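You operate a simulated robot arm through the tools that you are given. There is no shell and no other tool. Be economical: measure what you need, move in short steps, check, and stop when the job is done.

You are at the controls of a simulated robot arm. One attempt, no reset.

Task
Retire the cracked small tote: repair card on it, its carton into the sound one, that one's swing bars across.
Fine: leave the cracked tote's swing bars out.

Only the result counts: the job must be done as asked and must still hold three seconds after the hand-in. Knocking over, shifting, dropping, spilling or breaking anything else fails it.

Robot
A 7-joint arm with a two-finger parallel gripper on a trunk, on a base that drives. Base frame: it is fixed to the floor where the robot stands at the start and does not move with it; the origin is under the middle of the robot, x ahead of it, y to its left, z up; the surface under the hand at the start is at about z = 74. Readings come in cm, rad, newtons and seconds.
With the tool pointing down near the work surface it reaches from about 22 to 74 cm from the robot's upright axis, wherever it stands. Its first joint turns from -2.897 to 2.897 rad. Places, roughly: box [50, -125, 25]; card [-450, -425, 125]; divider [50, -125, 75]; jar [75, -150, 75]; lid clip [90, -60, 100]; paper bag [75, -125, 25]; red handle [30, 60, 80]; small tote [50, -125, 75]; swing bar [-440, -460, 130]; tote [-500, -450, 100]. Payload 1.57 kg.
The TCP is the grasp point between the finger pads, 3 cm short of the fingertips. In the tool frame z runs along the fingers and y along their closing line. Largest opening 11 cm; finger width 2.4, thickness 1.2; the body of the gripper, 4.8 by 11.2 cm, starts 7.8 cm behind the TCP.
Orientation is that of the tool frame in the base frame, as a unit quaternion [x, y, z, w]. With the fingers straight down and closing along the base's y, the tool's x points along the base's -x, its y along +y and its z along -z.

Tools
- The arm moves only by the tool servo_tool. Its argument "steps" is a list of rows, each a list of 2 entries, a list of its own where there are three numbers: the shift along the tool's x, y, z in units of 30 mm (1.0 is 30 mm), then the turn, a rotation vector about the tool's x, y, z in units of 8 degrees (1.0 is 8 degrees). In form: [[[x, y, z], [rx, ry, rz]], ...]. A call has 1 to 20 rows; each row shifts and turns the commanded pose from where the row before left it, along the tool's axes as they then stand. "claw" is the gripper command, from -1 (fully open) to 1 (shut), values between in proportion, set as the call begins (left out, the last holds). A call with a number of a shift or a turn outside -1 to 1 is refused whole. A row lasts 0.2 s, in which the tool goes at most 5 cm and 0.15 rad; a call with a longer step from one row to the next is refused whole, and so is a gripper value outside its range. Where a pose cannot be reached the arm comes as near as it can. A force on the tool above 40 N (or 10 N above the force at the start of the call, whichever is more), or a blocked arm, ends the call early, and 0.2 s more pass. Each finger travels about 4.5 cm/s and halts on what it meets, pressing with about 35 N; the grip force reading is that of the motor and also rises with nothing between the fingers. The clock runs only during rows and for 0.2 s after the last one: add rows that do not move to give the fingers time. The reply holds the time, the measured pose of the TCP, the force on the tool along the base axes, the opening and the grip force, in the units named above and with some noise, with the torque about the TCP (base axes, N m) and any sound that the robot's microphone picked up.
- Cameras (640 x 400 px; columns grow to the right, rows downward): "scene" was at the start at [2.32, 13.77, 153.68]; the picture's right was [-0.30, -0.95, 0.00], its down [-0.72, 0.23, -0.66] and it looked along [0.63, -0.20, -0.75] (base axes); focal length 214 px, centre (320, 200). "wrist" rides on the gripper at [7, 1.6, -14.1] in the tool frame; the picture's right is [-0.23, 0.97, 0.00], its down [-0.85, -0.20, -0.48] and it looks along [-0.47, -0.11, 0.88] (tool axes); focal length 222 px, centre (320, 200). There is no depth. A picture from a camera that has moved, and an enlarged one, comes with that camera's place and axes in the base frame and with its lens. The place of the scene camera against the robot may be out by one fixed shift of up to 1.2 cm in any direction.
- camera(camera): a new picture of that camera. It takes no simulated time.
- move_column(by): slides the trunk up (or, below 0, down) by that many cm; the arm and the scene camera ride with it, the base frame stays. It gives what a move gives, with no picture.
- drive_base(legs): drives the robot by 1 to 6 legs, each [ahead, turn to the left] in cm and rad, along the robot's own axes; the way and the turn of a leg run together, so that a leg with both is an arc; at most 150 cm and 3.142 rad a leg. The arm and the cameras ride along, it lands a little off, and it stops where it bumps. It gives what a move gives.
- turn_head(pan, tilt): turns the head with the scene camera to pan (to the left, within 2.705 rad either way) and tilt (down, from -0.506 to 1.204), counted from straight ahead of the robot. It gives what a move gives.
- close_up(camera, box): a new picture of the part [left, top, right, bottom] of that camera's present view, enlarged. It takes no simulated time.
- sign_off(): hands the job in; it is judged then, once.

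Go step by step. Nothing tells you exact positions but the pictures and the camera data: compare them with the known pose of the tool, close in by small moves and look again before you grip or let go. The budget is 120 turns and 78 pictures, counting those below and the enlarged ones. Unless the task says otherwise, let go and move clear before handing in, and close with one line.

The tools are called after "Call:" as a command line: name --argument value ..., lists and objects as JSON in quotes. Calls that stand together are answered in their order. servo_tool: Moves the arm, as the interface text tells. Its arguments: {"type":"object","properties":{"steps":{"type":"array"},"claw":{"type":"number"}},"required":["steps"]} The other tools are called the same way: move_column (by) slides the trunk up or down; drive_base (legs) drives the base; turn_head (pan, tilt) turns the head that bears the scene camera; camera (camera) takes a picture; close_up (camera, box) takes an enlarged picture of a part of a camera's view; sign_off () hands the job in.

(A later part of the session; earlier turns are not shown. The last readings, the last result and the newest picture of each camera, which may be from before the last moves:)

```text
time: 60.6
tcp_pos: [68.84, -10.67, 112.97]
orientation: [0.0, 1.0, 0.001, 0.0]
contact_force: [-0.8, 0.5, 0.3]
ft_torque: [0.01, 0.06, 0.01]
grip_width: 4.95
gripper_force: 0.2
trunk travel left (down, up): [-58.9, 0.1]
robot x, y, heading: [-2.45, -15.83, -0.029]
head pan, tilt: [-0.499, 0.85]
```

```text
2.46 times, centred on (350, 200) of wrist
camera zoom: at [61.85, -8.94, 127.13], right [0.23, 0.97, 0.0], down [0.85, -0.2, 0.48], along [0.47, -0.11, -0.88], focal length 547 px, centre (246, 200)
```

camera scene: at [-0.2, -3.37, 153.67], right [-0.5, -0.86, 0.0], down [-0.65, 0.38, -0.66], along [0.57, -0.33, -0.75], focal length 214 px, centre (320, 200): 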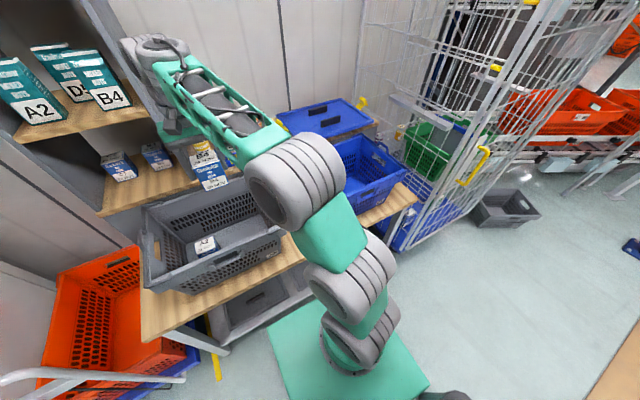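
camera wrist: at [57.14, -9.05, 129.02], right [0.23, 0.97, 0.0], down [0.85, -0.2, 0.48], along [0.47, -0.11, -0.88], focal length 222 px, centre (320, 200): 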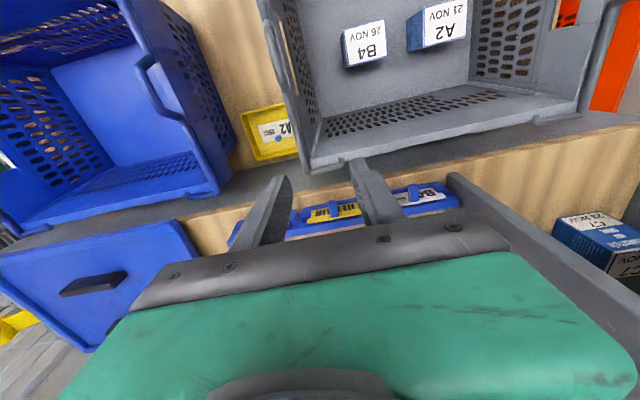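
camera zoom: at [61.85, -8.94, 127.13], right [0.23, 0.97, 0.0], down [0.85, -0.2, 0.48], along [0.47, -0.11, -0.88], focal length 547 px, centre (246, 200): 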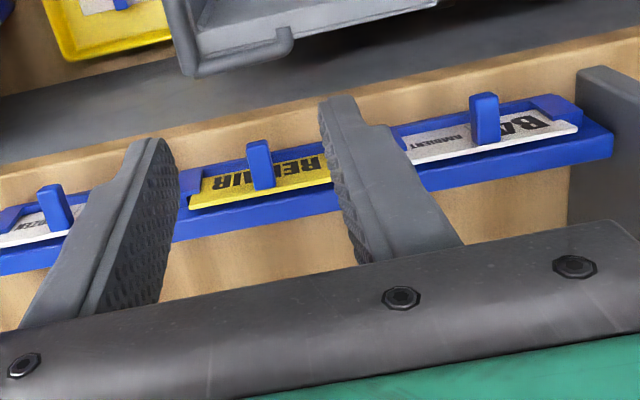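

Peg resolved at ≈ [73.2, -10.9, 103.3], 1.3 cm wide. Narrowing the fingers and moving above it.

Call:
servo_tool --steps '[[[-0.48, -0.03, 0], [0, 0, 0]], [[-0.48, -0.03, 0], [0, 0, 0]], [[-0.47, -0.03, 0], [0, 0, 0]], [[0, 0, 0.3], [0, 0, 0]], [[0, 0, 0.5], [0, 0, 0]]]' --claw 0.4

Call:
close_up --camera "wrist" --box '[240, 140, 400, 240]'

Call:
turn_head --pan 0.05 --tilt 0.6

Call:
camera --camera "scene"

```text
time: 61.8
tcp_pos: [69.9, -10.89, 110.25]
orientation: [0.0, 1.0, -0.001, 0.001]
contact_force: [0.0, 0.5, 0.3]
ft_torque: [-0.01, -0.02, 0.02]
grip_width: 3.29
gripper_force: 0.0
out of reach, approached as far as the arm can: row 1, 2, 3
trunk travel left (down, up): [-58.9, 0.1]
robot x, y, heading: [-2.32, -15.61, -0.03]
head pan, tilt: [-0.499, 0.85]
```

```text
4.00 times, centred on (320, 190) of wrist
camera zoom: at [62.81, -9.23, 124.39], right [0.23, 0.97, 0.0], down [0.85, -0.2, 0.48], along [0.47, -0.11, -0.88], focal length 888 px, centre (320, 240)
```

zoom: 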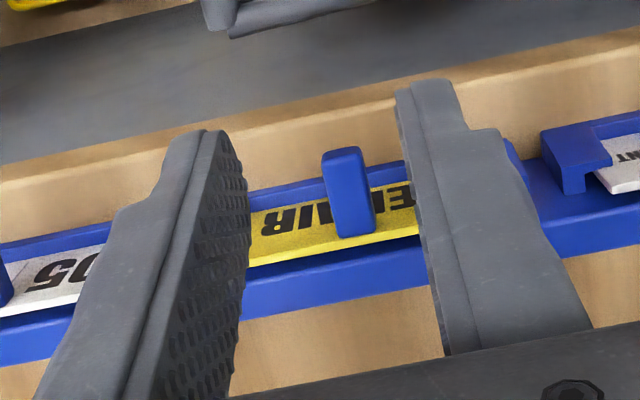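

```text
time: 62.8
tcp_pos: [69.74, -11.0, 110.27]
orientation: [-0.001, 1.0, 0.0, 0.0]
contact_force: [0.3, 0.0, 0.4]
ft_torque: [0.02, -0.01, 0.0]
grip_width: 3.3
gripper_force: 0.0
trunk travel left (down, up): [-58.9, 0.1]
robot x, y, heading: [-2.27, -15.67, -0.023]
head pan, tilt: [0.051, 0.6]
```

```text
41 pictures are left
camera scene: at [1.86, 0.73, 167.25], right [0.02, -1.0, 0.0], down [-0.57, -0.01, -0.82], along [0.82, 0.02, -0.57], focal length 214 px, centre (320, 200)
```

scene: 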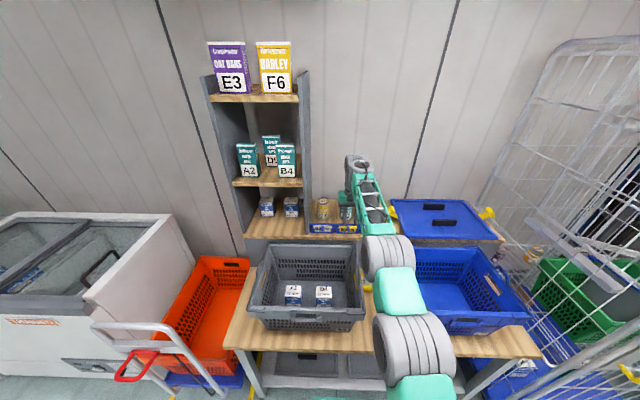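

The straight-down reach ends at x≈70. Tilting the fingers forward 10° buys the missing centimetres.

Call:
servo_tool --steps '[[[0, 0, 0], [0, -0.65, 0]], [[0, 0, 0], [0, -0.6, 0]], [[0, 0, 0], [0, 0, 0]]]'

```text
time: 63.5
tcp_pos: [69.86, -10.83, 110.25]
orientation: [0.0, 0.996, 0.0, 0.088]
contact_force: [0.2, -0.8, 0.5]
ft_torque: [0.01, 0.0, 0.01]
grip_width: 3.32
gripper_force: 0.0
trunk travel left (down, up): [-58.9, 0.1]
robot x, y, heading: [-2.08, -16.01, -0.023]
head pan, tilt: [0.051, 0.6]
```

Call:
servo_tool --steps '[[[-0.45, 0.01, 0.08], [0, 0, 0]], [[-0.45, 0, 0.08], [0, 0, 0]], [[0.11, 0, 0.64], [0, 0, 0]], [[0, 0, 0], [0, 0, 0]]]'

Call:
close_up --camera "wrist" --box '[240, 140, 400, 240]'

Call:
close_up --camera "scene" --box '[290, 180, 400, 250]'

```text
time: 64.5
tcp_pos: [72.42, -10.76, 108.5]
orientation: [0.0, 0.996, -0.001, 0.087]
contact_force: [0.5, 0.0, -0.4]
ft_torque: [0.04, 0.01, -0.01]
grip_width: 3.32
gripper_force: 0.0
trunk travel left (down, up): [-58.9, 0.1]
robot x, y, heading: [-2.03, -16.07, -0.033]
head pan, tilt: [0.051, 0.6]
```

```text
4.00 times, centred on (320, 190) of wrist
camera zoom: at [63.1, -9.2, 121.17], right [0.22, 0.97, 0.04], down [0.76, -0.2, 0.62], along [0.61, -0.11, -0.78], focal length 888 px, centre (320, 240)
```

zoom: 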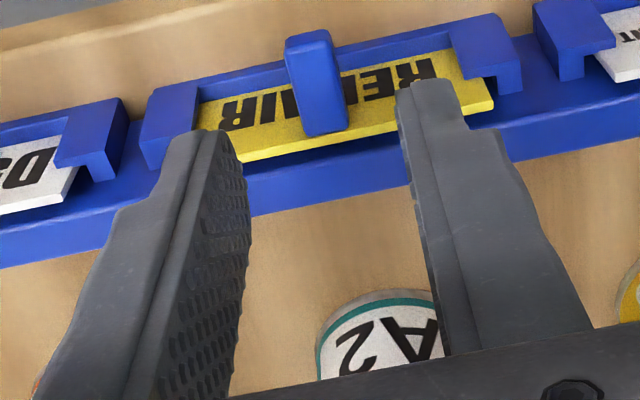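

```text
5.71 times, centred on (345, 215) of scene
camera zoom: at [1.86, 0.74, 167.26], right [0.02, -1.0, 0.0], down [-0.56, -0.01, -0.83], along [0.82, 0.02, -0.56], focal length 1226 px, centre (177, 114)
```

zoom: 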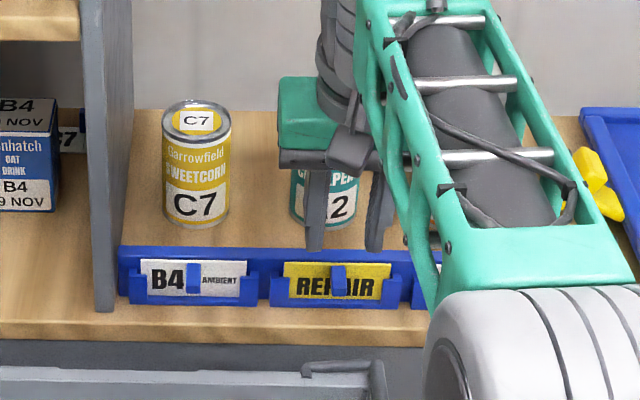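

Lined up in y. Descending 4 cm over the peg, checking before I close.

Call:
servo_tool --steps '[[[0.1, 0, 0.45], [0, 0, 0]], [[0.1, 0, 0.45], [0, 0, 0]], [[0.1, 0, 0.4], [0, 0, 0]], [[0, 0, 0], [0, 0, 0]]]'

Call:
close_up --camera "wrist" --box '[240, 140, 400, 240]'

Call:
close_up --camera "scene" --box '[310, 200, 390, 250]'

```text
time: 65.5
tcp_pos: [72.32, -10.69, 104.63]
orientation: [-0.001, 0.996, -0.001, 0.087]
contact_force: [-1.0, 1.2, -0.5]
ft_torque: [-0.01, 0.02, -0.02]
grip_width: 3.3
gripper_force: 0.0
trunk travel left (down, up): [-58.9, 0.1]
robot x, y, heading: [-2.13, -15.61, -0.027]
head pan, tilt: [0.051, 0.6]
```

```text
4.00 times, centred on (320, 190) of wrist
camera zoom: at [62.9, -9.16, 117.22], right [0.22, 0.97, 0.04], down [0.76, -0.2, 0.62], along [0.61, -0.11, -0.78], focal length 888 px, centre (320, 240)
```

zoom: 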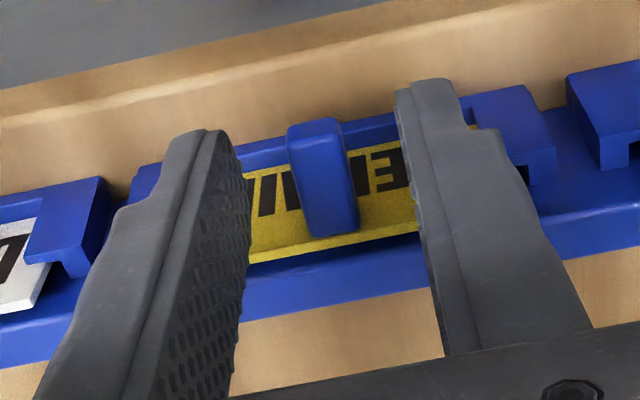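

```text
8.00 times, centred on (350, 225) of scene
camera zoom: at [1.86, 0.74, 167.26], right [0.02, -1.0, 0.0], down [-0.56, -0.01, -0.83], along [0.82, 0.02, -0.56], focal length 1716 px, centre (80, 0)
```

zoom: 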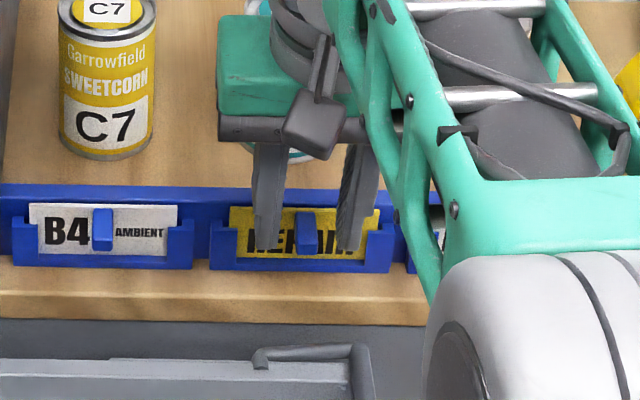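

The fingers straddle the peg at the right depth. Closing.

Call:
servo_tool --steps '[[[0, 0, 0], [0, 0, 0]], [[0, 0, 0], [0, 0, 0]], [[0, 0, 0], [0, 0, 0]], [[0, 0, 0], [0, 0, 0]]]' --claw 1

```text
time: 66.5
tcp_pos: [72.3, -10.88, 104.61]
orientation: [-0.001, 0.996, 0.0, 0.088]
contact_force: [0.6, 0.8, 0.3]
ft_torque: [0.0, 0.01, 0.0]
grip_width: 0.02
gripper_force: 21.5
trunk travel left (down, up): [-58.9, 0.1]
robot x, y, heading: [-2.24, -15.86, -0.032]
head pan, tilt: [0.051, 0.6]
```

The fingers closed on nothing; the peg must be lower. Looking.

Call:
close_up --camera "wrist" --box '[240, 140, 400, 240]'

Call:
close_up --camera "scene" --box '[310, 200, 390, 250]'

```text
4.00 times, centred on (320, 190) of wrist
camera zoom: at [62.9, -9.17, 117.23], right [0.22, 0.97, 0.04], down [0.76, -0.2, 0.62], along [0.61, -0.11, -0.78], focal length 888 px, centre (320, 240)
```

zoom: 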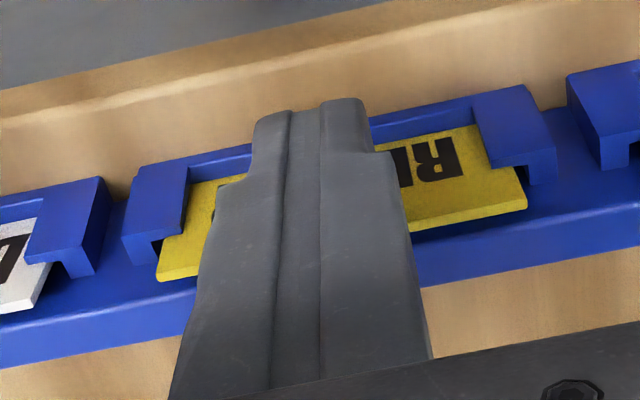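

```text
8.00 times, centred on (350, 225) of scene
camera zoom: at [1.86, 0.74, 167.26], right [0.02, -1.0, 0.0], down [-0.56, -0.01, -0.83], along [0.82, 0.02, -0.56], focal length 1716 px, centre (80, 0)
```

zoom: 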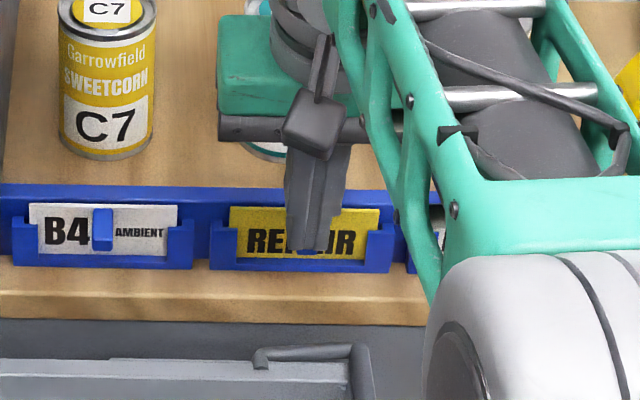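

The wrist/scene rays corrected by the fingertip position put the peg at z≈100.2–101.3, just under the tips. Reopening and going 2 cm lower.

Call:
servo_tool --steps '[[[0, 0, 0], [0, 0, 0]], [[0, 0, 0], [0, 0, 0]], [[0, 0, 0], [0, 0, 0]], [[-0.02, 0.03, 0.25], [0, 0, 0]], [[-0.02, 0, 0.25], [0, 0, 0]], [[0, 0, 0.22], [0, 0, 0]], [[0, 0, 0], [0, 0, 0]]]' --claw 0.4

Call:
servo_tool --steps '[[[0, 0, 0], [0, 0, 0]], [[0, 0, 0], [0, 0, 0]], [[0, 0, 0], [0, 0, 0]], [[0, 0, 0], [0, 0, 0]]]' --claw 1

```text
time: 68.2
tcp_pos: [73.01, -10.87, 102.42]
orientation: [0.0, 0.996, 0.0, 0.087]
contact_force: [0.6, 0.1, 0.5]
ft_torque: [0.0, -0.03, 0.03]
grip_width: 3.31
gripper_force: 0.1
trunk travel left (down, up): [-58.9, 0.1]
robot x, y, heading: [-2.13, -15.88, -0.03]
head pan, tilt: [0.051, 0.6]
```

```text
time: 69.2
tcp_pos: [72.94, -10.71, 102.48]
orientation: [0.0, 0.996, 0.0, 0.087]
contact_force: [0.0, -0.4, -0.2]
ft_torque: [-0.03, 0.04, -0.05]
grip_width: 1.08
gripper_force: 27.7
trunk travel left (down, up): [-58.9, 0.1]
robot x, y, heading: [-2.29, -15.66, -0.028]
head pan, tilt: [0.051, 0.6]
```

Peg gripped (1.08 cm). Lifting the card straight up out of its holder.

Call:
servo_tool --steps '[[[-0.058, 0, -0.328], [0, 0, 0]], [[-0.058, 0, -0.328], [0, 0, 0]], [[-0.058, 0, -0.328], [0, 0, 0]], [[-0.058, 0, -0.328], [0, 0, 0]], [[-0.058, 0, -0.328], [0, 0, 0]], [[-0.058, 0, -0.328], [0, 0, 0]], [[-0.058, 0, -0.328], [0, 0, 0]], [[-0.058, 0, -0.328], [0, 0, 0]]]'

Call:
camera --camera "wrist"

Call:
close_up --camera "scene" --box '[300, 180, 400, 250]'

```text
time: 71.0
tcp_pos: [72.8, -10.65, 110.31]
orientation: [0.0, 0.996, 0.0, 0.087]
contact_force: [0.3, 0.3, 0.2]
ft_torque: [0.01, 0.01, -0.01]
grip_width: 1.05
gripper_force: 28.4
trunk travel left (down, up): [-58.9, 0.1]
robot x, y, heading: [-2.18, -15.8, -0.025]
head pan, tilt: [0.051, 0.6]
```

```text
34 pictures are left
camera wrist: at [63.43, -9.0, 122.98], right [0.22, 0.97, 0.04], down [0.76, -0.2, 0.62], along [0.61, -0.11, -0.78], focal length 222 px, centre (320, 200)
```

wrist: 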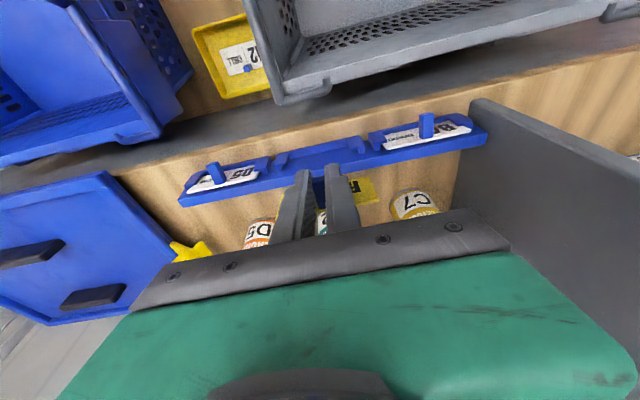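

```text
5.71 times, centred on (350, 215) of scene
camera zoom: at [1.86, 0.74, 167.26], right [0.02, -1.0, 0.0], down [-0.56, -0.01, -0.83], along [0.82, 0.02, -0.56], focal length 1226 px, centre (149, 114)
```

zoom: 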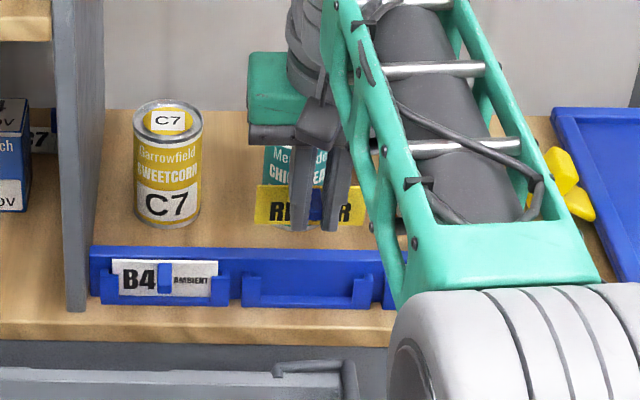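

The REPAIR card is out. I carry it back and to the right, to a spot in front of the blue tote at z≈110.

Call:
servo_tool --steps '[[[0.5, 0, -0.19], [0, 0, 0]], [[0.942, -0.81, -0.166], [0, 0, 0]], [[0.942, -0.81, -0.166], [0, 0, 0]], [[0.942, -0.81, -0.166], [0, 0, 0]], [[0.942, -0.81, -0.166], [0, 0, 0]], [[0.942, -0.81, -0.166], [0, 0, 0]], [[0.942, -0.81, -0.166], [0, 0, 0]], [[0.942, -0.81, -0.166], [0, 0, 0]], [[0.942, -0.81, -0.166], [0, 0, 0]], [[0.942, -0.81, -0.166], [0, 0, 0]], [[0.942, -0.81, -0.166], [0, 0, 0]], [[0.942, -0.81, -0.166], [0, 0, 0]], [[0.942, -0.81, -0.166], [0, 0, 0]], [[0.942, -0.81, -0.166], [0, 0, 0]], [[0.942, -0.81, -0.166], [0, 0, 0]], [[0, -0.8, 0], [0, 0, 0]]]'

Call:
turn_head --pan -0.7 --tilt 0.9

Call:
camera --camera "scene"

Call:
camera --camera "wrist"

```text
time: 74.3
tcp_pos: [30.93, -47.22, 110.53]
orientation: [0.0, 0.996, 0.001, 0.087]
contact_force: [0.3, 1.0, 0.7]
ft_torque: [0.02, -0.01, -0.01]
grip_width: 1.06
gripper_force: 28.4
trunk travel left (down, up): [-58.9, 0.1]
robot x, y, heading: [-2.16, -15.61, -0.031]
head pan, tilt: [0.051, 0.6]
```

```text
time: 75.5
tcp_pos: [30.98, -47.1, 110.51]
orientation: [-0.001, 0.996, 0.0, 0.087]
contact_force: [-0.4, -0.1, -0.5]
ft_torque: [0.01, -0.01, 0.02]
grip_width: 1.06
gripper_force: 28.2
trunk travel left (down, up): [-58.9, 0.1]
robot x, y, heading: [-2.45, -15.64, -0.026]
head pan, tilt: [-0.7, 0.901]
```

```text
32 pictures are left
camera scene: at [-1.34, -4.49, 164.78], right [-0.66, -0.75, 0.0], down [-0.59, 0.52, -0.62], along [0.46, -0.41, -0.78], focal length 214 px, centre (320, 200)
```

scene: 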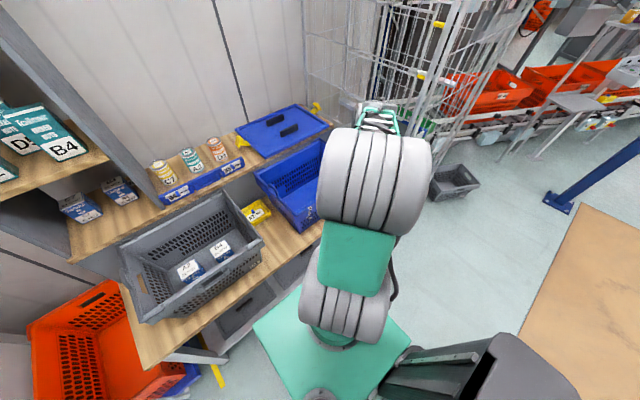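

```text
31 pictures are left
camera wrist: at [21.57, -45.33, 123.31], right [0.22, 0.97, 0.04], down [0.76, -0.2, 0.62], along [0.61, -0.11, -0.78], focal length 222 px, centre (320, 200)
```

wrist: 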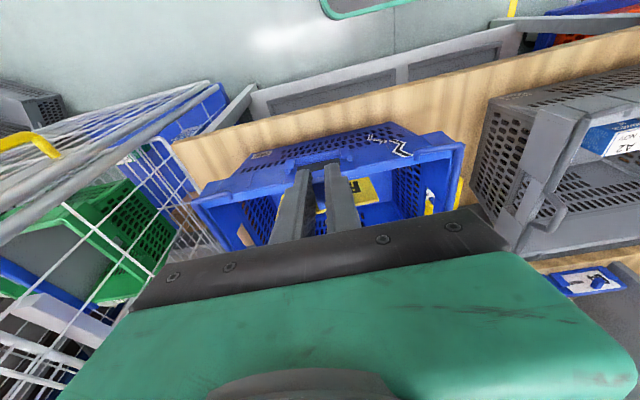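

The blue tote's front holder is just ahead of the fingers in the wrist view. Zooming.

Call:
close_up --camera "wrist" --box '[240, 130, 400, 230]'

```text
4.00 times, centred on (320, 180) of wrist
camera zoom: at [21.57, -45.33, 123.31], right [0.22, 0.97, 0.04], down [0.76, -0.2, 0.62], along [0.61, -0.11, -0.78], focal length 888 px, centre (320, 280)
```

zoom: 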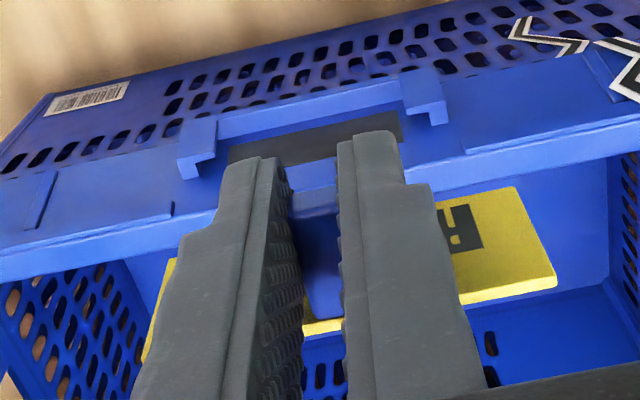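

Holder brackets at roughly y≈-52.3 and -43.8, so centre ≈ -48. Lowering 7 cm for a second viewpoint.

Call:
servo_tool --steps '[[[0.135, -0.1, 0.77], [0, 0, 0]], [[0.135, -0.1, 0.77], [0, 0, 0]], [[0.135, -0.1, 0.77], [0, 0, 0]], [[0, 0, 0], [0, 0, 0]]]'

Call:
close_up --camera "wrist" --box '[220, 80, 420, 230]'

```text
time: 76.5
tcp_pos: [31.17, -48.23, 103.54]
orientation: [0.0, 0.996, -0.001, 0.088]
contact_force: [-0.4, -0.2, -0.2]
ft_torque: [0.0, 0.02, 0.02]
grip_width: 1.07
gripper_force: 28.4
trunk travel left (down, up): [-58.9, 0.1]
robot x, y, heading: [-2.22, -15.73, -0.034]
head pan, tilt: [-0.7, 0.901]
```

```text
2.67 times, centred on (320, 155) of wrist
camera zoom: at [21.75, -46.49, 116.19], right [0.22, 0.97, 0.04], down [0.76, -0.2, 0.62], along [0.61, -0.11, -0.78], focal length 592 px, centre (320, 320)
```

zoom: 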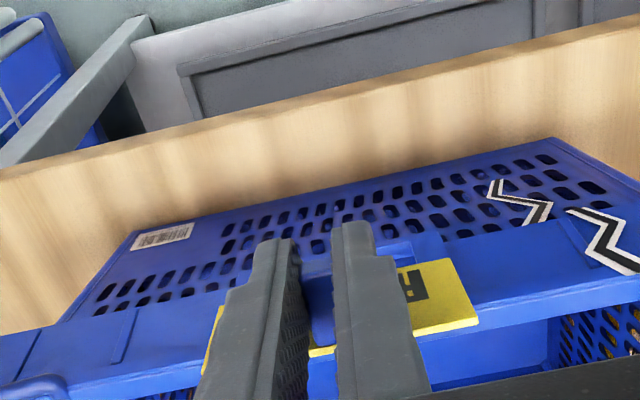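

The front skirt sits near x≈38.3, rim z≈97.8, holder z≈92.5–96.3. I move to just in front of and above the holder, card still clear of the skirt, and look.

Call:
servo_tool --steps '[[[-0.3, 0.02, 0.42], [0, 0, 0]], [[-0.3, 0.02, 0.42], [0, 0, 0]], [[-0.26, 0, 0.42], [0, 0, 0]], [[0, 0, 0], [0, 0, 0]]]'

Call:
close_up --camera "wrist" --box '[220, 100, 420, 225]'

```text
time: 77.5
tcp_pos: [34.26, -48.05, 100.43]
orientation: [0.0, 0.996, 0.0, 0.087]
contact_force: [-0.1, 0.3, -0.4]
ft_torque: [0.01, 0.03, -0.02]
grip_width: 1.03
gripper_force: 28.4
trunk travel left (down, up): [-58.9, 0.1]
robot x, y, heading: [-2.41, -15.68, -0.031]
head pan, tilt: [-0.7, 0.901]
```

```text
3.20 times, centred on (320, 162) of wrist
camera zoom: at [24.87, -46.4, 112.94], right [0.22, 0.97, 0.04], down [0.76, -0.2, 0.62], along [0.61, -0.11, -0.78], focal length 711 px, centre (320, 320)
```

zoom: 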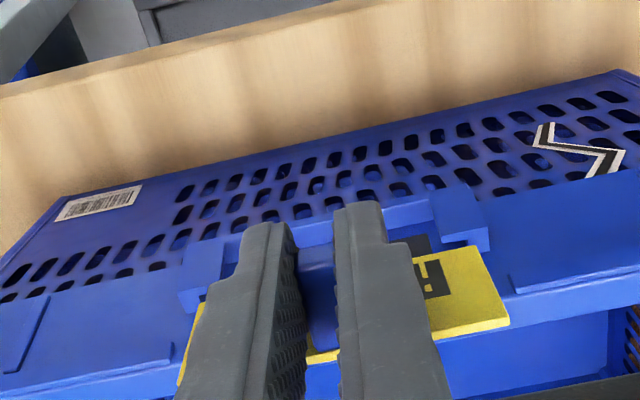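

Matching the holder's picture with the rail's gives a seated TCP of ≈ [35.8, -48.05, 96.0]. First moving forward 1.5 cm above the slot, watching force.

Call:
servo_tool --steps '[[[-0.26, 0, 0.045], [0, 0, 0]], [[-0.25, 0, 0.045], [0, 0, 0]], [[0, 0, 0], [0, 0, 0]]]'

Call:
close_up --camera "wrist" --box '[220, 100, 420, 225]'

```text
time: 78.2
tcp_pos: [35.72, -48.05, 100.17]
orientation: [0.0, 0.996, 0.0, 0.087]
contact_force: [0.9, 0.9, 0.0]
ft_torque: [-0.01, 0.02, 0.01]
grip_width: 1.05
gripper_force: 28.4
trunk travel left (down, up): [-58.9, 0.1]
robot x, y, heading: [-2.18, -15.66, -0.024]
head pan, tilt: [-0.7, 0.901]
```

```text
3.20 times, centred on (320, 162) of wrist
camera zoom: at [26.3, -46.32, 112.93], right [0.22, 0.97, 0.04], down [0.76, -0.2, 0.62], along [0.61, -0.11, -0.78], focal length 711 px, centre (320, 320)
```

zoom: 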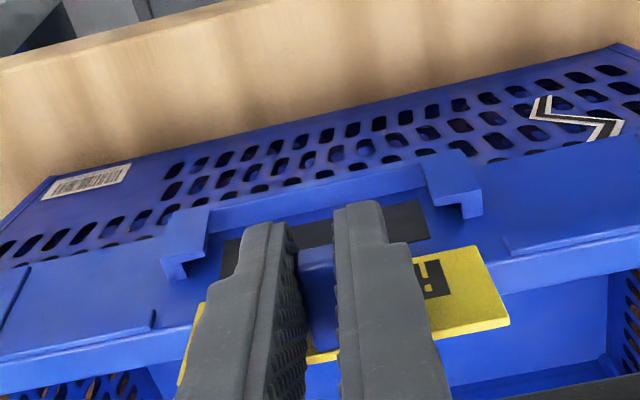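

No contact; the card lines up with the slot. Lowering slowly.

Call:
servo_tool --steps '[[[0.023, 0, 0.131], [0, 0, 0]], [[0.023, 0, 0.131], [0, 0, 0]], [[0.023, 0, 0.131], [0, 0, 0]], [[0.023, 0, 0.131], [0, 0, 0]], [[0.023, 0, 0.131], [0, 0, 0]]]'

Call:
close_up --camera "wrist" --box '[220, 100, 420, 225]'

```text
time: 79.5
tcp_pos: [35.75, -47.82, 98.4]
orientation: [0.001, 0.996, -0.001, 0.088]
contact_force: [-0.1, 0.4, -1.2]
ft_torque: [0.01, 0.01, 0.01]
grip_width: 1.05
gripper_force: 28.7
trunk travel left (down, up): [-58.9, 0.1]
robot x, y, heading: [-2.21, -15.91, -0.03]
head pan, tilt: [-0.7, 0.901]
```

```text
3.20 times, centred on (320, 162) of wrist
camera zoom: at [26.36, -46.26, 111.13], right [0.22, 0.97, 0.04], down [0.76, -0.2, 0.62], along [0.61, -0.11, -0.78], focal length 711 px, centre (320, 320)
```

zoom: 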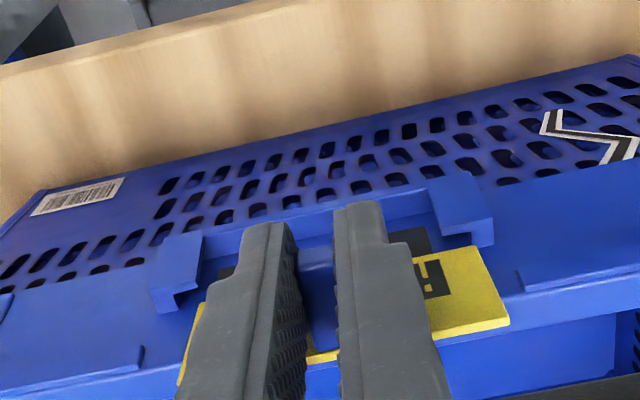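

Call:
servo_tool --steps '[[[0.023, -0.01, 0.131], [0, 0, 0]], [[0.023, 0, 0.131], [0, 0, 0]], [[0.023, 0, 0.131], [0, 0, 0]]]'

Call:
close_up --camera "wrist" --box '[220, 100, 420, 225]'

```text
time: 80.2
tcp_pos: [35.68, -48.24, 97.31]
orientation: [0.001, 0.996, -0.002, 0.089]
contact_force: [-2.9, -11.3, 15.3]
ft_torque: [0.19, -0.23, -0.38]
grip_width: 1.07
gripper_force: 28.4
trunk travel left (down, up): [-58.9, 0.1]
robot x, y, heading: [-2.49, -16.04, -0.027]
head pan, tilt: [-0.7, 0.901]
```

```text
3.20 times, centred on (320, 162) of wrist
camera zoom: at [26.31, -46.48, 110.03], right [0.23, 0.97, 0.04], down [0.76, -0.2, 0.62], along [0.61, -0.11, -0.78], focal length 711 px, centre (320, 320)
```

zoom: 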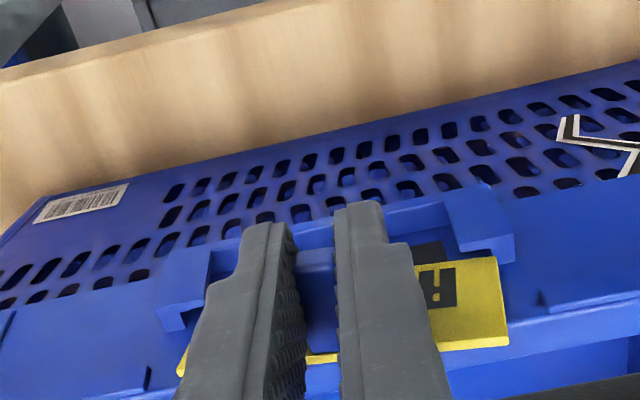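

The card caught on the bracket at its left (+y) side and twisted slightly. Backing up 1.5 cm to look.

Call:
servo_tool --steps '[[[-0.023, 0, -0.131], [0, 0, 0]], [[-0.023, 0, -0.131], [0, 0, 0]], [[-0.023, -0.03, -0.131], [0, 0, 0]], [[-0.023, -0.03, -0.131], [0, 0, 0]], [[0, 0, 0], [0, 0, 0]]]'

Call:
close_up --camera "wrist" --box '[220, 100, 420, 225]'

```text
time: 81.5
tcp_pos: [35.78, -48.15, 98.76]
orientation: [-0.001, 0.996, 0.0, 0.087]
contact_force: [-1.3, -0.1, -0.5]
ft_torque: [0.07, 0.07, -0.04]
grip_width: 1.03
gripper_force: 28.5
trunk travel left (down, up): [-58.9, 0.1]
robot x, y, heading: [-2.43, -16.01, -0.028]
head pan, tilt: [-0.7, 0.901]
```

```text
3.20 times, centred on (320, 162) of wrist
camera zoom: at [26.38, -46.45, 111.46], right [0.22, 0.97, 0.04], down [0.76, -0.2, 0.62], along [0.61, -0.11, -0.78], focal length 711 px, centre (320, 320)
```

zoom: 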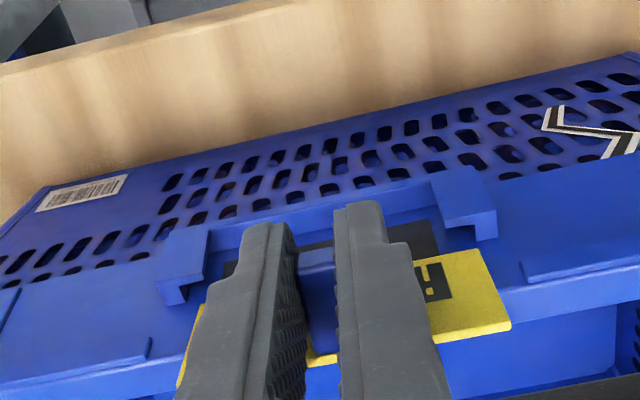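

The card springs back straight; it sits ≈0.33 cm too far to +y. Shifting and trying again slowly.

Call:
servo_tool --steps '[[[0, -0.11, 0], [0, 0, 0]], [[0.023, 0, 0.131], [0, 0, 0]], [[0.023, 0, 0.131], [0, 0, 0]], [[0.023, 0, 0.131], [0, 0, 0]], [[0, 0, 0], [0, 0, 0]]]'

Call:
close_up --camera "wrist" --box '[220, 100, 420, 225]'

```text
time: 82.7
tcp_pos: [35.67, -48.53, 97.8]
orientation: [-0.001, 0.996, 0.0, 0.087]
contact_force: [0.0, 1.2, 0.0]
ft_torque: [-0.02, -0.03, 0.0]
grip_width: 1.05
gripper_force: 29.0
trunk travel left (down, up): [-58.9, 0.1]
robot x, y, heading: [-2.16, -15.72, -0.029]
head pan, tilt: [-0.7, 0.901]
```

```text
3.20 times, centred on (320, 162) of wrist
camera zoom: at [26.3, -46.85, 110.33], right [0.22, 0.97, 0.04], down [0.76, -0.2, 0.62], along [0.61, -0.11, -0.78], focal length 711 px, centre (320, 320)
```

zoom: 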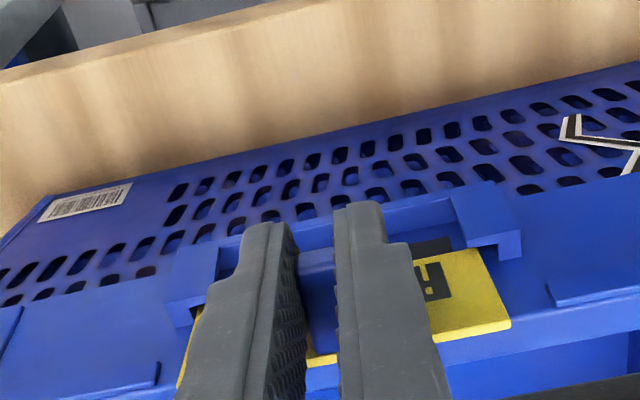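

The card is entering behind the brackets with no force. Continuing down.

Call:
servo_tool --steps '[[[0.023, 0, 0.131], [0, 0, 0]], [[0.023, 0, 0.131], [0, 0, 0]], [[0.023, 0, 0.131], [0, 0, 0]], [[0, 0, 0], [0, 0, 0]]]'

Call:
close_up --camera "wrist" --box '[220, 100, 420, 225]'

```text
time: 83.7
tcp_pos: [35.74, -48.52, 96.34]
orientation: [-0.001, 0.996, 0.0, 0.086]
contact_force: [-0.2, -0.1, -0.4]
ft_torque: [-0.02, -0.01, -0.03]
grip_width: 1.06
gripper_force: 27.8
trunk travel left (down, up): [-58.9, 0.1]
robot x, y, heading: [-2.22, -15.89, -0.024]
head pan, tilt: [-0.7, 0.901]
```

```text
3.20 times, centred on (320, 162) of wrist
camera zoom: at [26.25, -46.83, 109.07], right [0.22, 0.97, 0.04], down [0.76, -0.2, 0.62], along [0.61, -0.11, -0.78], focal length 711 px, centre (320, 320)
```

zoom: 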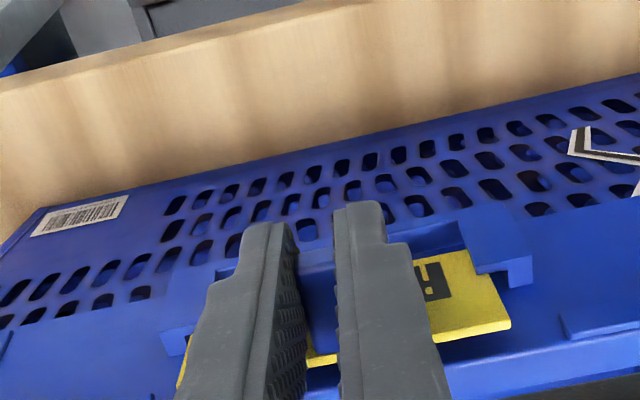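

Sliding in freely and nearly seated. A few gentle millimetres more until contact.

Call:
servo_tool --steps '[[[0.012, 0, 0.066], [0, 0, 0]], [[0.012, 0, 0.066], [0, 0, 0]], [[0.012, 0, 0.066], [0, 0, 0]], [[0, 0, 0], [0, 0, 0]]]'

```text
time: 84.7
tcp_pos: [35.67, -48.55, 95.69]
orientation: [0.0, 0.996, 0.0, 0.088]
contact_force: [2.5, 0.7, 0.4]
ft_torque: [0.01, 0.03, -0.04]
grip_width: 1.03
gripper_force: 28.8
trunk travel left (down, up): [-58.9, 0.1]
robot x, y, heading: [-1.99, -15.63, -0.025]
head pan, tilt: [-0.7, 0.901]
```

Call:
servo_tool --steps '[[[0.012, 0, 0.066], [0, 0, 0]], [[0.012, 0, 0.066], [0, 0, 0]], [[0, 0, 0], [0, 0, 0]]]'

Call:
close_up --camera "wrist" --box '[220, 100, 420, 225]'

```text
time: 85.5
tcp_pos: [35.76, -48.46, 95.46]
orientation: [0.0, 0.996, 0.0, 0.087]
contact_force: [0.4, 0.9, 7.8]
ft_torque: [0.06, -0.21, 0.0]
grip_width: 1.07
gripper_force: 28.7
trunk travel left (down, up): [-58.9, 0.1]
robot x, y, heading: [-2.22, -15.73, -0.03]
head pan, tilt: [-0.7, 0.901]
```

```text
3.20 times, centred on (320, 162) of wrist
camera zoom: at [26.34, -46.83, 108.11], right [0.22, 0.97, 0.04], down [0.76, -0.2, 0.62], along [0.61, -0.11, -0.78], focal length 711 px, centre (320, 320)
```

zoom: 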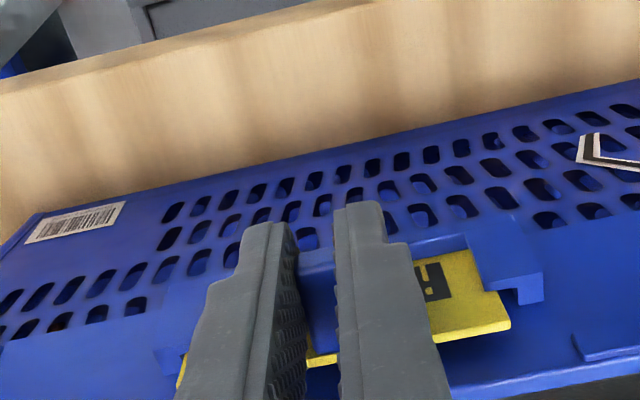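

Seated, with a 7.8 N bottom contact. Releasing the peg and lifting away.

Call:
servo_tool --steps '[[[0, 0, 0], [0, 0, 0]], [[0, 0, 0], [0, 0, 0]], [[0, 0, 0], [0, 0, 0]], [[0, 0, 0], [0, 0, 0]], [[-0.058, 0, -0.328], [0, 0, 0]], [[-0.058, 0, -0.328], [0, 0, 0]], [[-0.058, 0, -0.328], [0, 0, 0]], [[0, 0, -0.8], [0, 0, 0]], [[0, 0, -0.8], [0, 0, 0]], [[0, 0, -0.8], [0, 0, 0]], [[0, 0, -0.8], [0, 0, 0]], [[0, 0, -0.8], [0, 0, 0]]]' --claw 0.4

Call:
close_up --camera "wrist" --box '[220, 100, 420, 225]'

```text
time: 88.0
tcp_pos: [33.43, -48.72, 109.98]
orientation: [0.0, 0.996, 0.001, 0.087]
contact_force: [-0.1, -0.4, 0.4]
ft_torque: [0.03, 0.02, 0.01]
grip_width: 3.32
gripper_force: 0.2
trunk travel left (down, up): [-58.9, 0.1]
robot x, y, heading: [-2.37, -15.78, -0.024]
head pan, tilt: [-0.7, 0.901]
```

```text
3.20 times, centred on (320, 162) of wrist
camera zoom: at [24.04, -46.91, 122.72], right [0.22, 0.97, 0.04], down [0.76, -0.2, 0.62], along [0.61, -0.11, -0.78], focal length 711 px, centre (320, 320)
```

zoom: 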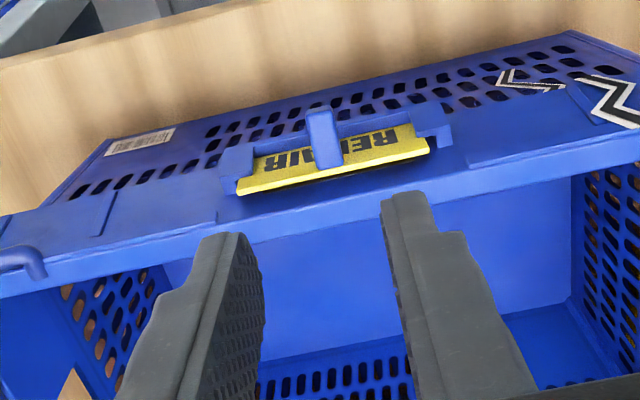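

The REPAIR card sits properly in the blue tote's holder. Next the grey tote's swing bars: zooming on it from the head, arm out of the way.

Call:
close_up --camera "scene" --box '[110, 180, 270, 330]'

```text
2.67 times, centred on (190, 255) of scene
camera zoom: at [-1.36, -4.48, 164.78], right [-0.66, -0.75, 0.0], down [-0.59, 0.52, -0.62], along [0.46, -0.41, -0.78], focal length 572 px, centre (667, 53)
```

zoom: 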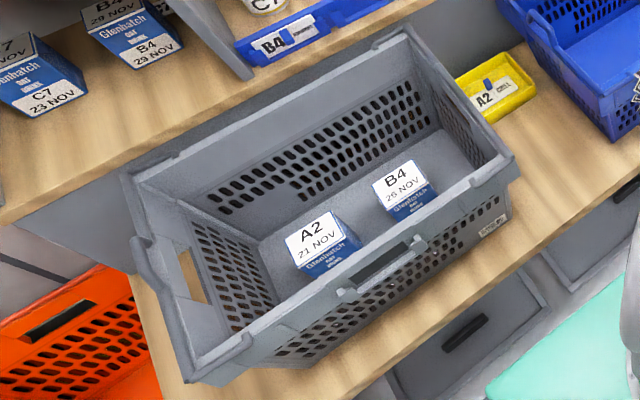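

Each grey bar lies along its end rim with a U-shaped grip in the middle. I level the tool and go over the right end to look closely.

Call:
servo_tool --steps '[[[0, 0, -0.5], [0, 0.65, 0]], [[0, 0, 0], [0, 0.6, 0]], [[-0.46, 0.96, 0], [0, 0, 0]], [[-0.46, 0.96, 0], [0, 0, 0]], [[-0.46, 0.96, 0], [0, 0, 0]], [[-0.46, 0.96, 0], [0, 0, 0]], [[-0.46, 0.96, 0], [0, 0, 0]], [[-0.46, 0.96, 0], [0, 0, 0]], [[-0.46, 0.96, 0], [0, 0, 0]], [[-0.46, 0.96, 0], [0, 0, 0]], [[-0.46, 0.96, 0], [0, 0, 0]], [[-0.46, 0.96, 0], [0, 0, 0]], [[-0.46, 0.96, 0], [0, 0, 0]], [[-0.46, 0.96, 0], [0, 0, 0]], [[0, 0, 0], [0, 0, 0]]]'

Call:
camera --camera "wrist"

```text
time: 91.2
tcp_pos: [49.76, -13.98, 111.84]
orientation: [0.0, 1.0, 0.0, 0.0]
contact_force: [0.0, 0.0, 0.3]
ft_torque: [0.0, -0.03, 0.01]
grip_width: 3.31
gripper_force: 0.0
trunk travel left (down, up): [-58.9, 0.1]
robot x, y, heading: [-2.04, -15.77, -0.03]
head pan, tilt: [-0.7, 0.901]
```

```text
18 pictures are left
camera wrist: at [42.79, -12.18, 125.96], right [0.23, 0.97, 0.0], down [0.85, -0.2, 0.48], along [0.47, -0.11, -0.88], focal length 222 px, centre (320, 200)
```

wrist: 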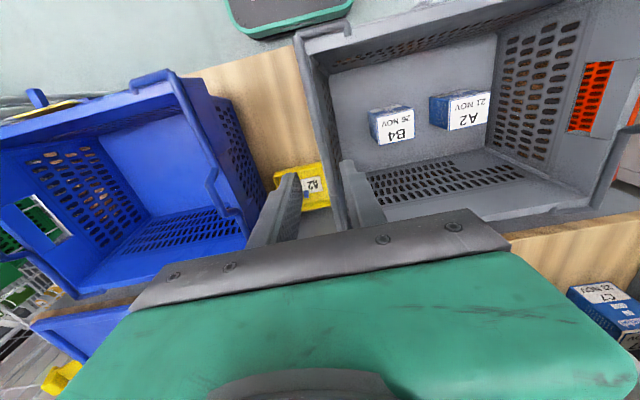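

Call:
close_up --camera "wrist" --box '[260, 20, 420, 220]'

```text
2.00 times, centred on (340, 120) of wrist
camera zoom: at [42.79, -12.18, 125.96], right [0.23, 0.97, 0.0], down [0.85, -0.2, 0.48], along [0.47, -0.11, -0.88], focal length 444 px, centre (280, 360)
```

zoom: 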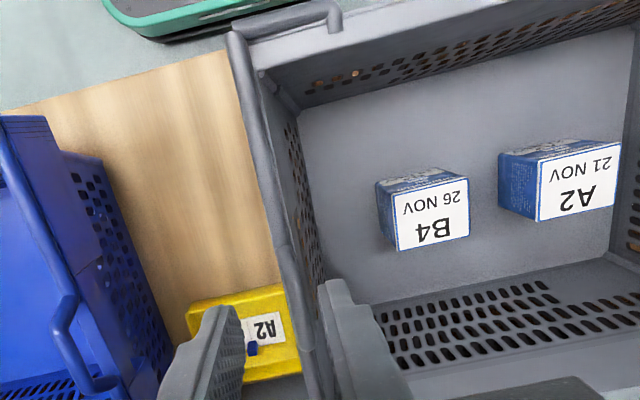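

I shift the hand to see the bar's grip section unobstructed.

Call:
servo_tool --steps '[[[0.3, 0.9, 0.3], [0, 0, 0]], [[0.3, 0.9, 0.3], [0, 0, 0]], [[0.3, 0.9, 0.3], [0, 0, 0]], [[0, 0, 0], [0, 0, 0]]]'

Call:
close_up --camera "wrist" --box '[60, 60, 320, 260]'

```text
time: 92.2
tcp_pos: [47.14, -5.94, 108.95]
orientation: [-0.001, 1.0, 0.0, 0.0]
contact_force: [0.2, -0.4, 0.0]
ft_torque: [0.01, -0.03, -0.02]
grip_width: 3.31
gripper_force: 0.0
trunk travel left (down, up): [-58.9, 0.1]
robot x, y, heading: [-2.92, -16.07, -0.026]
head pan, tilt: [-0.7, 0.901]
```

```text
2.00 times, centred on (190, 160) of wrist
camera zoom: at [40.0, -4.22, 123.0], right [0.23, 0.97, 0.0], down [0.85, -0.2, 0.48], along [0.47, -0.11, -0.88], focal length 444 px, centre (580, 280)
```

zoom: 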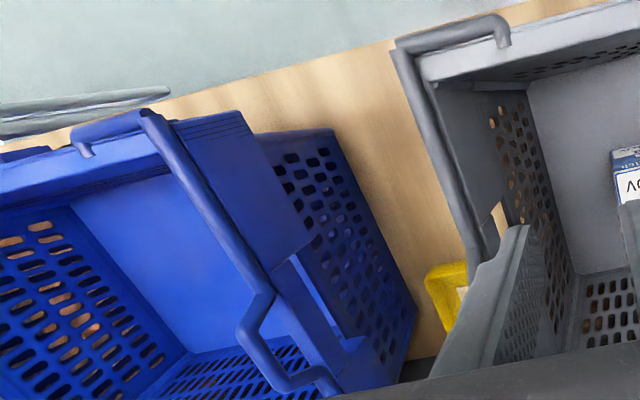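

The grip bump of each bar stands up from the rim near x≈53; right crossbar at y≈-12.9, z≈98.5, pivot at y≈-7.8. Moving above the right bump with wider fingers.

Call:
servo_tool --steps '[[[-0.65, -0.78, 0], [0, 0, 0]], [[-0.65, -0.78, 0], [0, 0, 0]], [[-0.65, -0.78, 0], [0, 0, 0]], [[0, 0, 0], [0, 0, 0]]]' --claw 0

Call:
close_up --camera "wrist" --box '[240, 120, 400, 240]'

```text
time: 93.2
tcp_pos: [52.85, -12.88, 108.87]
orientation: [0.0, 1.0, 0.0, 0.0]
contact_force: [0.7, -0.8, 0.1]
ft_torque: [-0.01, 0.0, 0.03]
grip_width: 5.51
gripper_force: 0.0
trunk travel left (down, up): [-58.9, 0.1]
robot x, y, heading: [-2.26, -15.94, -0.028]
head pan, tilt: [-0.7, 0.901]
```

```text
3.33 times, centred on (320, 180) of wrist
camera zoom: at [45.8, -11.15, 122.98], right [0.23, 0.97, 0.0], down [0.85, -0.2, 0.48], along [0.47, -0.11, -0.88], focal length 740 px, centre (320, 267)
```

zoom: 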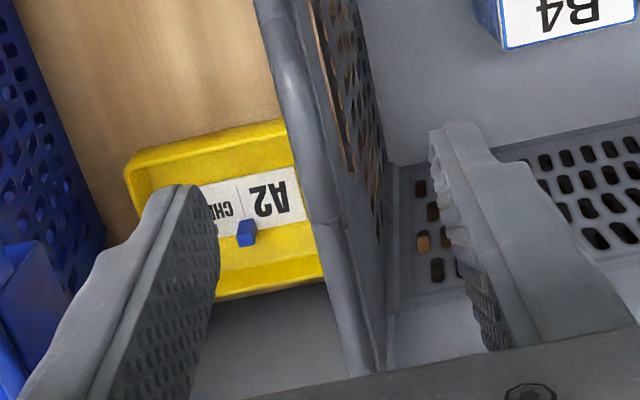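

The bump is seen between the fingers at ≈ [54.3, -13.5]. Descending so the tips pass its top, then closing.

Call:
servo_tool --steps '[[[-0.24, -0.1, 0.5], [0, 0, 0]], [[-0.24, -0.1, 0.5], [0, 0, 0]], [[0, 0, 0.5], [0, 0, 0]], [[0, 0, 0.4], [0, 0, 0]], [[0, 0, 0.35], [0, 0, 0]], [[0, 0, 0], [0, 0, 0]]]'

Call:
close_up --camera "wrist" --box '[240, 120, 400, 240]'

```text
time: 94.7
tcp_pos: [54.21, -13.41, 102.12]
orientation: [-0.001, 1.0, 0.0, 0.0]
contact_force: [0.4, 0.8, -0.7]
ft_torque: [0.01, 0.02, 0.03]
grip_width: 5.5
gripper_force: 0.0
trunk travel left (down, up): [-58.9, 0.1]
robot x, y, heading: [-2.67, -15.49, -0.028]
head pan, tilt: [-0.7, 0.901]
```

```text
3.33 times, centred on (320, 180) of wrist
camera zoom: at [47.27, -11.7, 116.23], right [0.23, 0.97, 0.0], down [0.85, -0.2, 0.48], along [0.47, -0.11, -0.88], focal length 740 px, centre (320, 267)
```

zoom: 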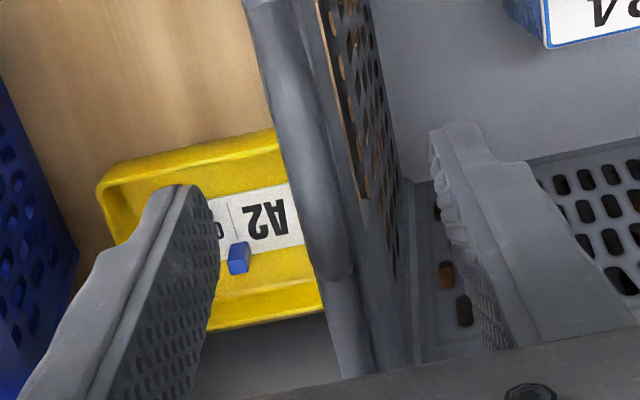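

Call:
servo_tool --steps '[[[0, 0, 0], [0, 0, 0]], [[0, 0, 0], [0, 0, 0]], [[0, 0, 0], [0, 0, 0]], [[0, 0, 0], [0, 0, 0]], [[0, 0, 0], [0, 0, 0]]]' --claw 0.9

```text
time: 95.8
tcp_pos: [54.33, -13.4, 102.09]
orientation: [0.001, 1.0, 0.0, 0.0]
contact_force: [1.3, -3.5, 1.9]
ft_torque: [-0.13, 0.04, -0.15]
grip_width: 1.15
gripper_force: 28.9
trunk travel left (down, up): [-58.9, 0.1]
robot x, y, heading: [-2.33, -15.79, -0.028]
head pan, tilt: [-0.7, 0.901]
```

Bar gripped (1.15 cm). Starting the arc about the pivot, first 40°.

Call:
servo_tool --steps '[[[0, 0.09, -0.21], [0, 0, 0]], [[0, 0.12, -0.19], [0, 0, 0]], [[0, 0.14, -0.18], [0, 0, 0]], [[0, 0.155, -0.165], [0, 0, 0]], [[0, 0.175, -0.145], [0, 0, 0]], [[0, 0.19, -0.125], [0, 0, 0]]]'

Call:
close_up --camera "scene" --box '[180, 160, 280, 260]'

```text
time: 97.2
tcp_pos: [54.53, -10.69, 105.31]
orientation: [-0.001, 1.0, 0.0, 0.001]
contact_force: [0.1, 1.0, -0.7]
ft_torque: [-0.01, -0.01, -0.03]
grip_width: 0.56
gripper_force: 0.1
trunk travel left (down, up): [-58.9, 0.1]
robot x, y, heading: [-2.05, -15.3, -0.024]
head pan, tilt: [-0.7, 0.901]
```

```text
4.00 times, centred on (230, 210) of scene
camera zoom: at [-1.33, -4.47, 164.78], right [-0.66, -0.75, 0.0], down [-0.59, 0.52, -0.62], along [0.46, -0.41, -0.78], focal length 858 px, centre (680, 160)
```

zoom: 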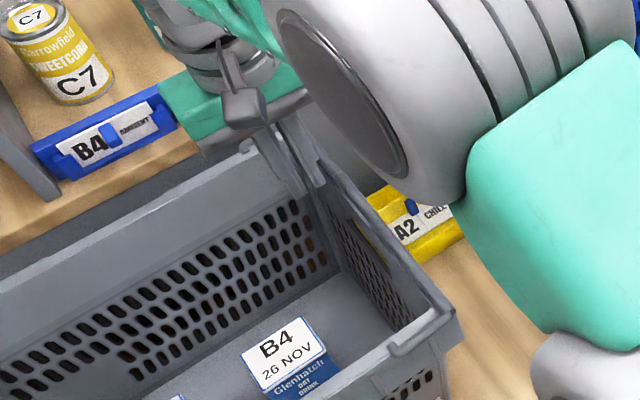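

The bar slipped out of the very fingertips; I need a deeper grip. Returning, reopening and going about 1 cm lower.

Call:
servo_tool --steps '[[[0, -0.45, 0], [0, 0, 0]], [[0, -0.47, 0], [0, 0, 0]], [[0, 0, 0], [0, 0, 0]], [[0, 0, 0.4], [0, 0, 0]], [[0, 0, 0.4], [0, 0, 0]], [[0, 0, 0.3], [0, 0, 0]], [[0, 0, 0.2], [0, 0, 0]], [[0, 0, 0.13], [0, 0, 0]], [[0, 0, 0], [0, 0, 0]]]' --claw 0.2

```text
time: 99.2
tcp_pos: [54.43, -13.66, 101.03]
orientation: [0.0, 1.0, 0.0, 0.0]
contact_force: [0.3, 0.2, -0.7]
ft_torque: [-0.02, 0.03, -0.02]
grip_width: 4.41
gripper_force: 0.1
trunk travel left (down, up): [-58.9, 0.1]
robot x, y, heading: [-2.51, -15.75, -0.026]
head pan, tilt: [-0.7, 0.901]
```

No contact yet; 0.6 cm more, then close fully.

Call:
servo_tool --steps '[[[0, 0, 0.1], [0, 0, 0]], [[0, 0, 0.1], [0, 0, 0]], [[0, 0, 0], [0, 0, 0]]]'

Call:
servo_tool --steps '[[[0, 0, 0], [0, 0, 0]], [[0, 0, 0], [0, 0, 0]], [[0, 0, 0], [0, 0, 0]], [[0, 0, 0], [0, 0, 0]], [[0, 0, 0], [0, 0, 0]]]' --claw 1

```text
time: 100.0
tcp_pos: [54.4, -13.63, 100.43]
orientation: [0.0, 1.0, 0.0, 0.0]
contact_force: [-0.2, -0.3, -0.2]
ft_torque: [0.0, 0.0, -0.03]
grip_width: 4.42
gripper_force: 0.1
trunk travel left (down, up): [-58.9, 0.1]
robot x, y, heading: [-1.77, -15.81, -0.028]
head pan, tilt: [-0.7, 0.901]
```

```text
time: 101.2
tcp_pos: [54.4, -13.77, 100.41]
orientation: [0.001, 1.0, 0.0, 0.0]
contact_force: [0.8, -6.7, 4.3]
ft_torque: [-0.06, 0.07, 0.09]
grip_width: 1.12
gripper_force: 28.6
trunk travel left (down, up): [-58.9, 0.1]
robot x, y, heading: [-2.16, -16.03, -0.028]
head pan, tilt: [-0.7, 0.901]
```

Call:
servo_tool --steps '[[[0, 0.045, -0.17], [0, 0, 0]], [[0, 0.045, -0.17], [0, 0, 0]], [[0, 0.075, -0.16], [0, 0, 0]], [[0, 0.075, -0.16], [0, 0, 0]]]'

```text
time: 102.2
tcp_pos: [54.39, -13.08, 102.25]
orientation: [-0.001, 1.0, 0.0, 0.0]
contact_force: [-1.1, 2.6, 0.0]
ft_torque: [-0.06, 0.09, -0.03]
grip_width: 1.12
gripper_force: 28.9
trunk travel left (down, up): [-58.9, 0.1]
robot x, y, heading: [-2.14, -15.65, -0.029]
head pan, tilt: [-0.7, 0.901]
```

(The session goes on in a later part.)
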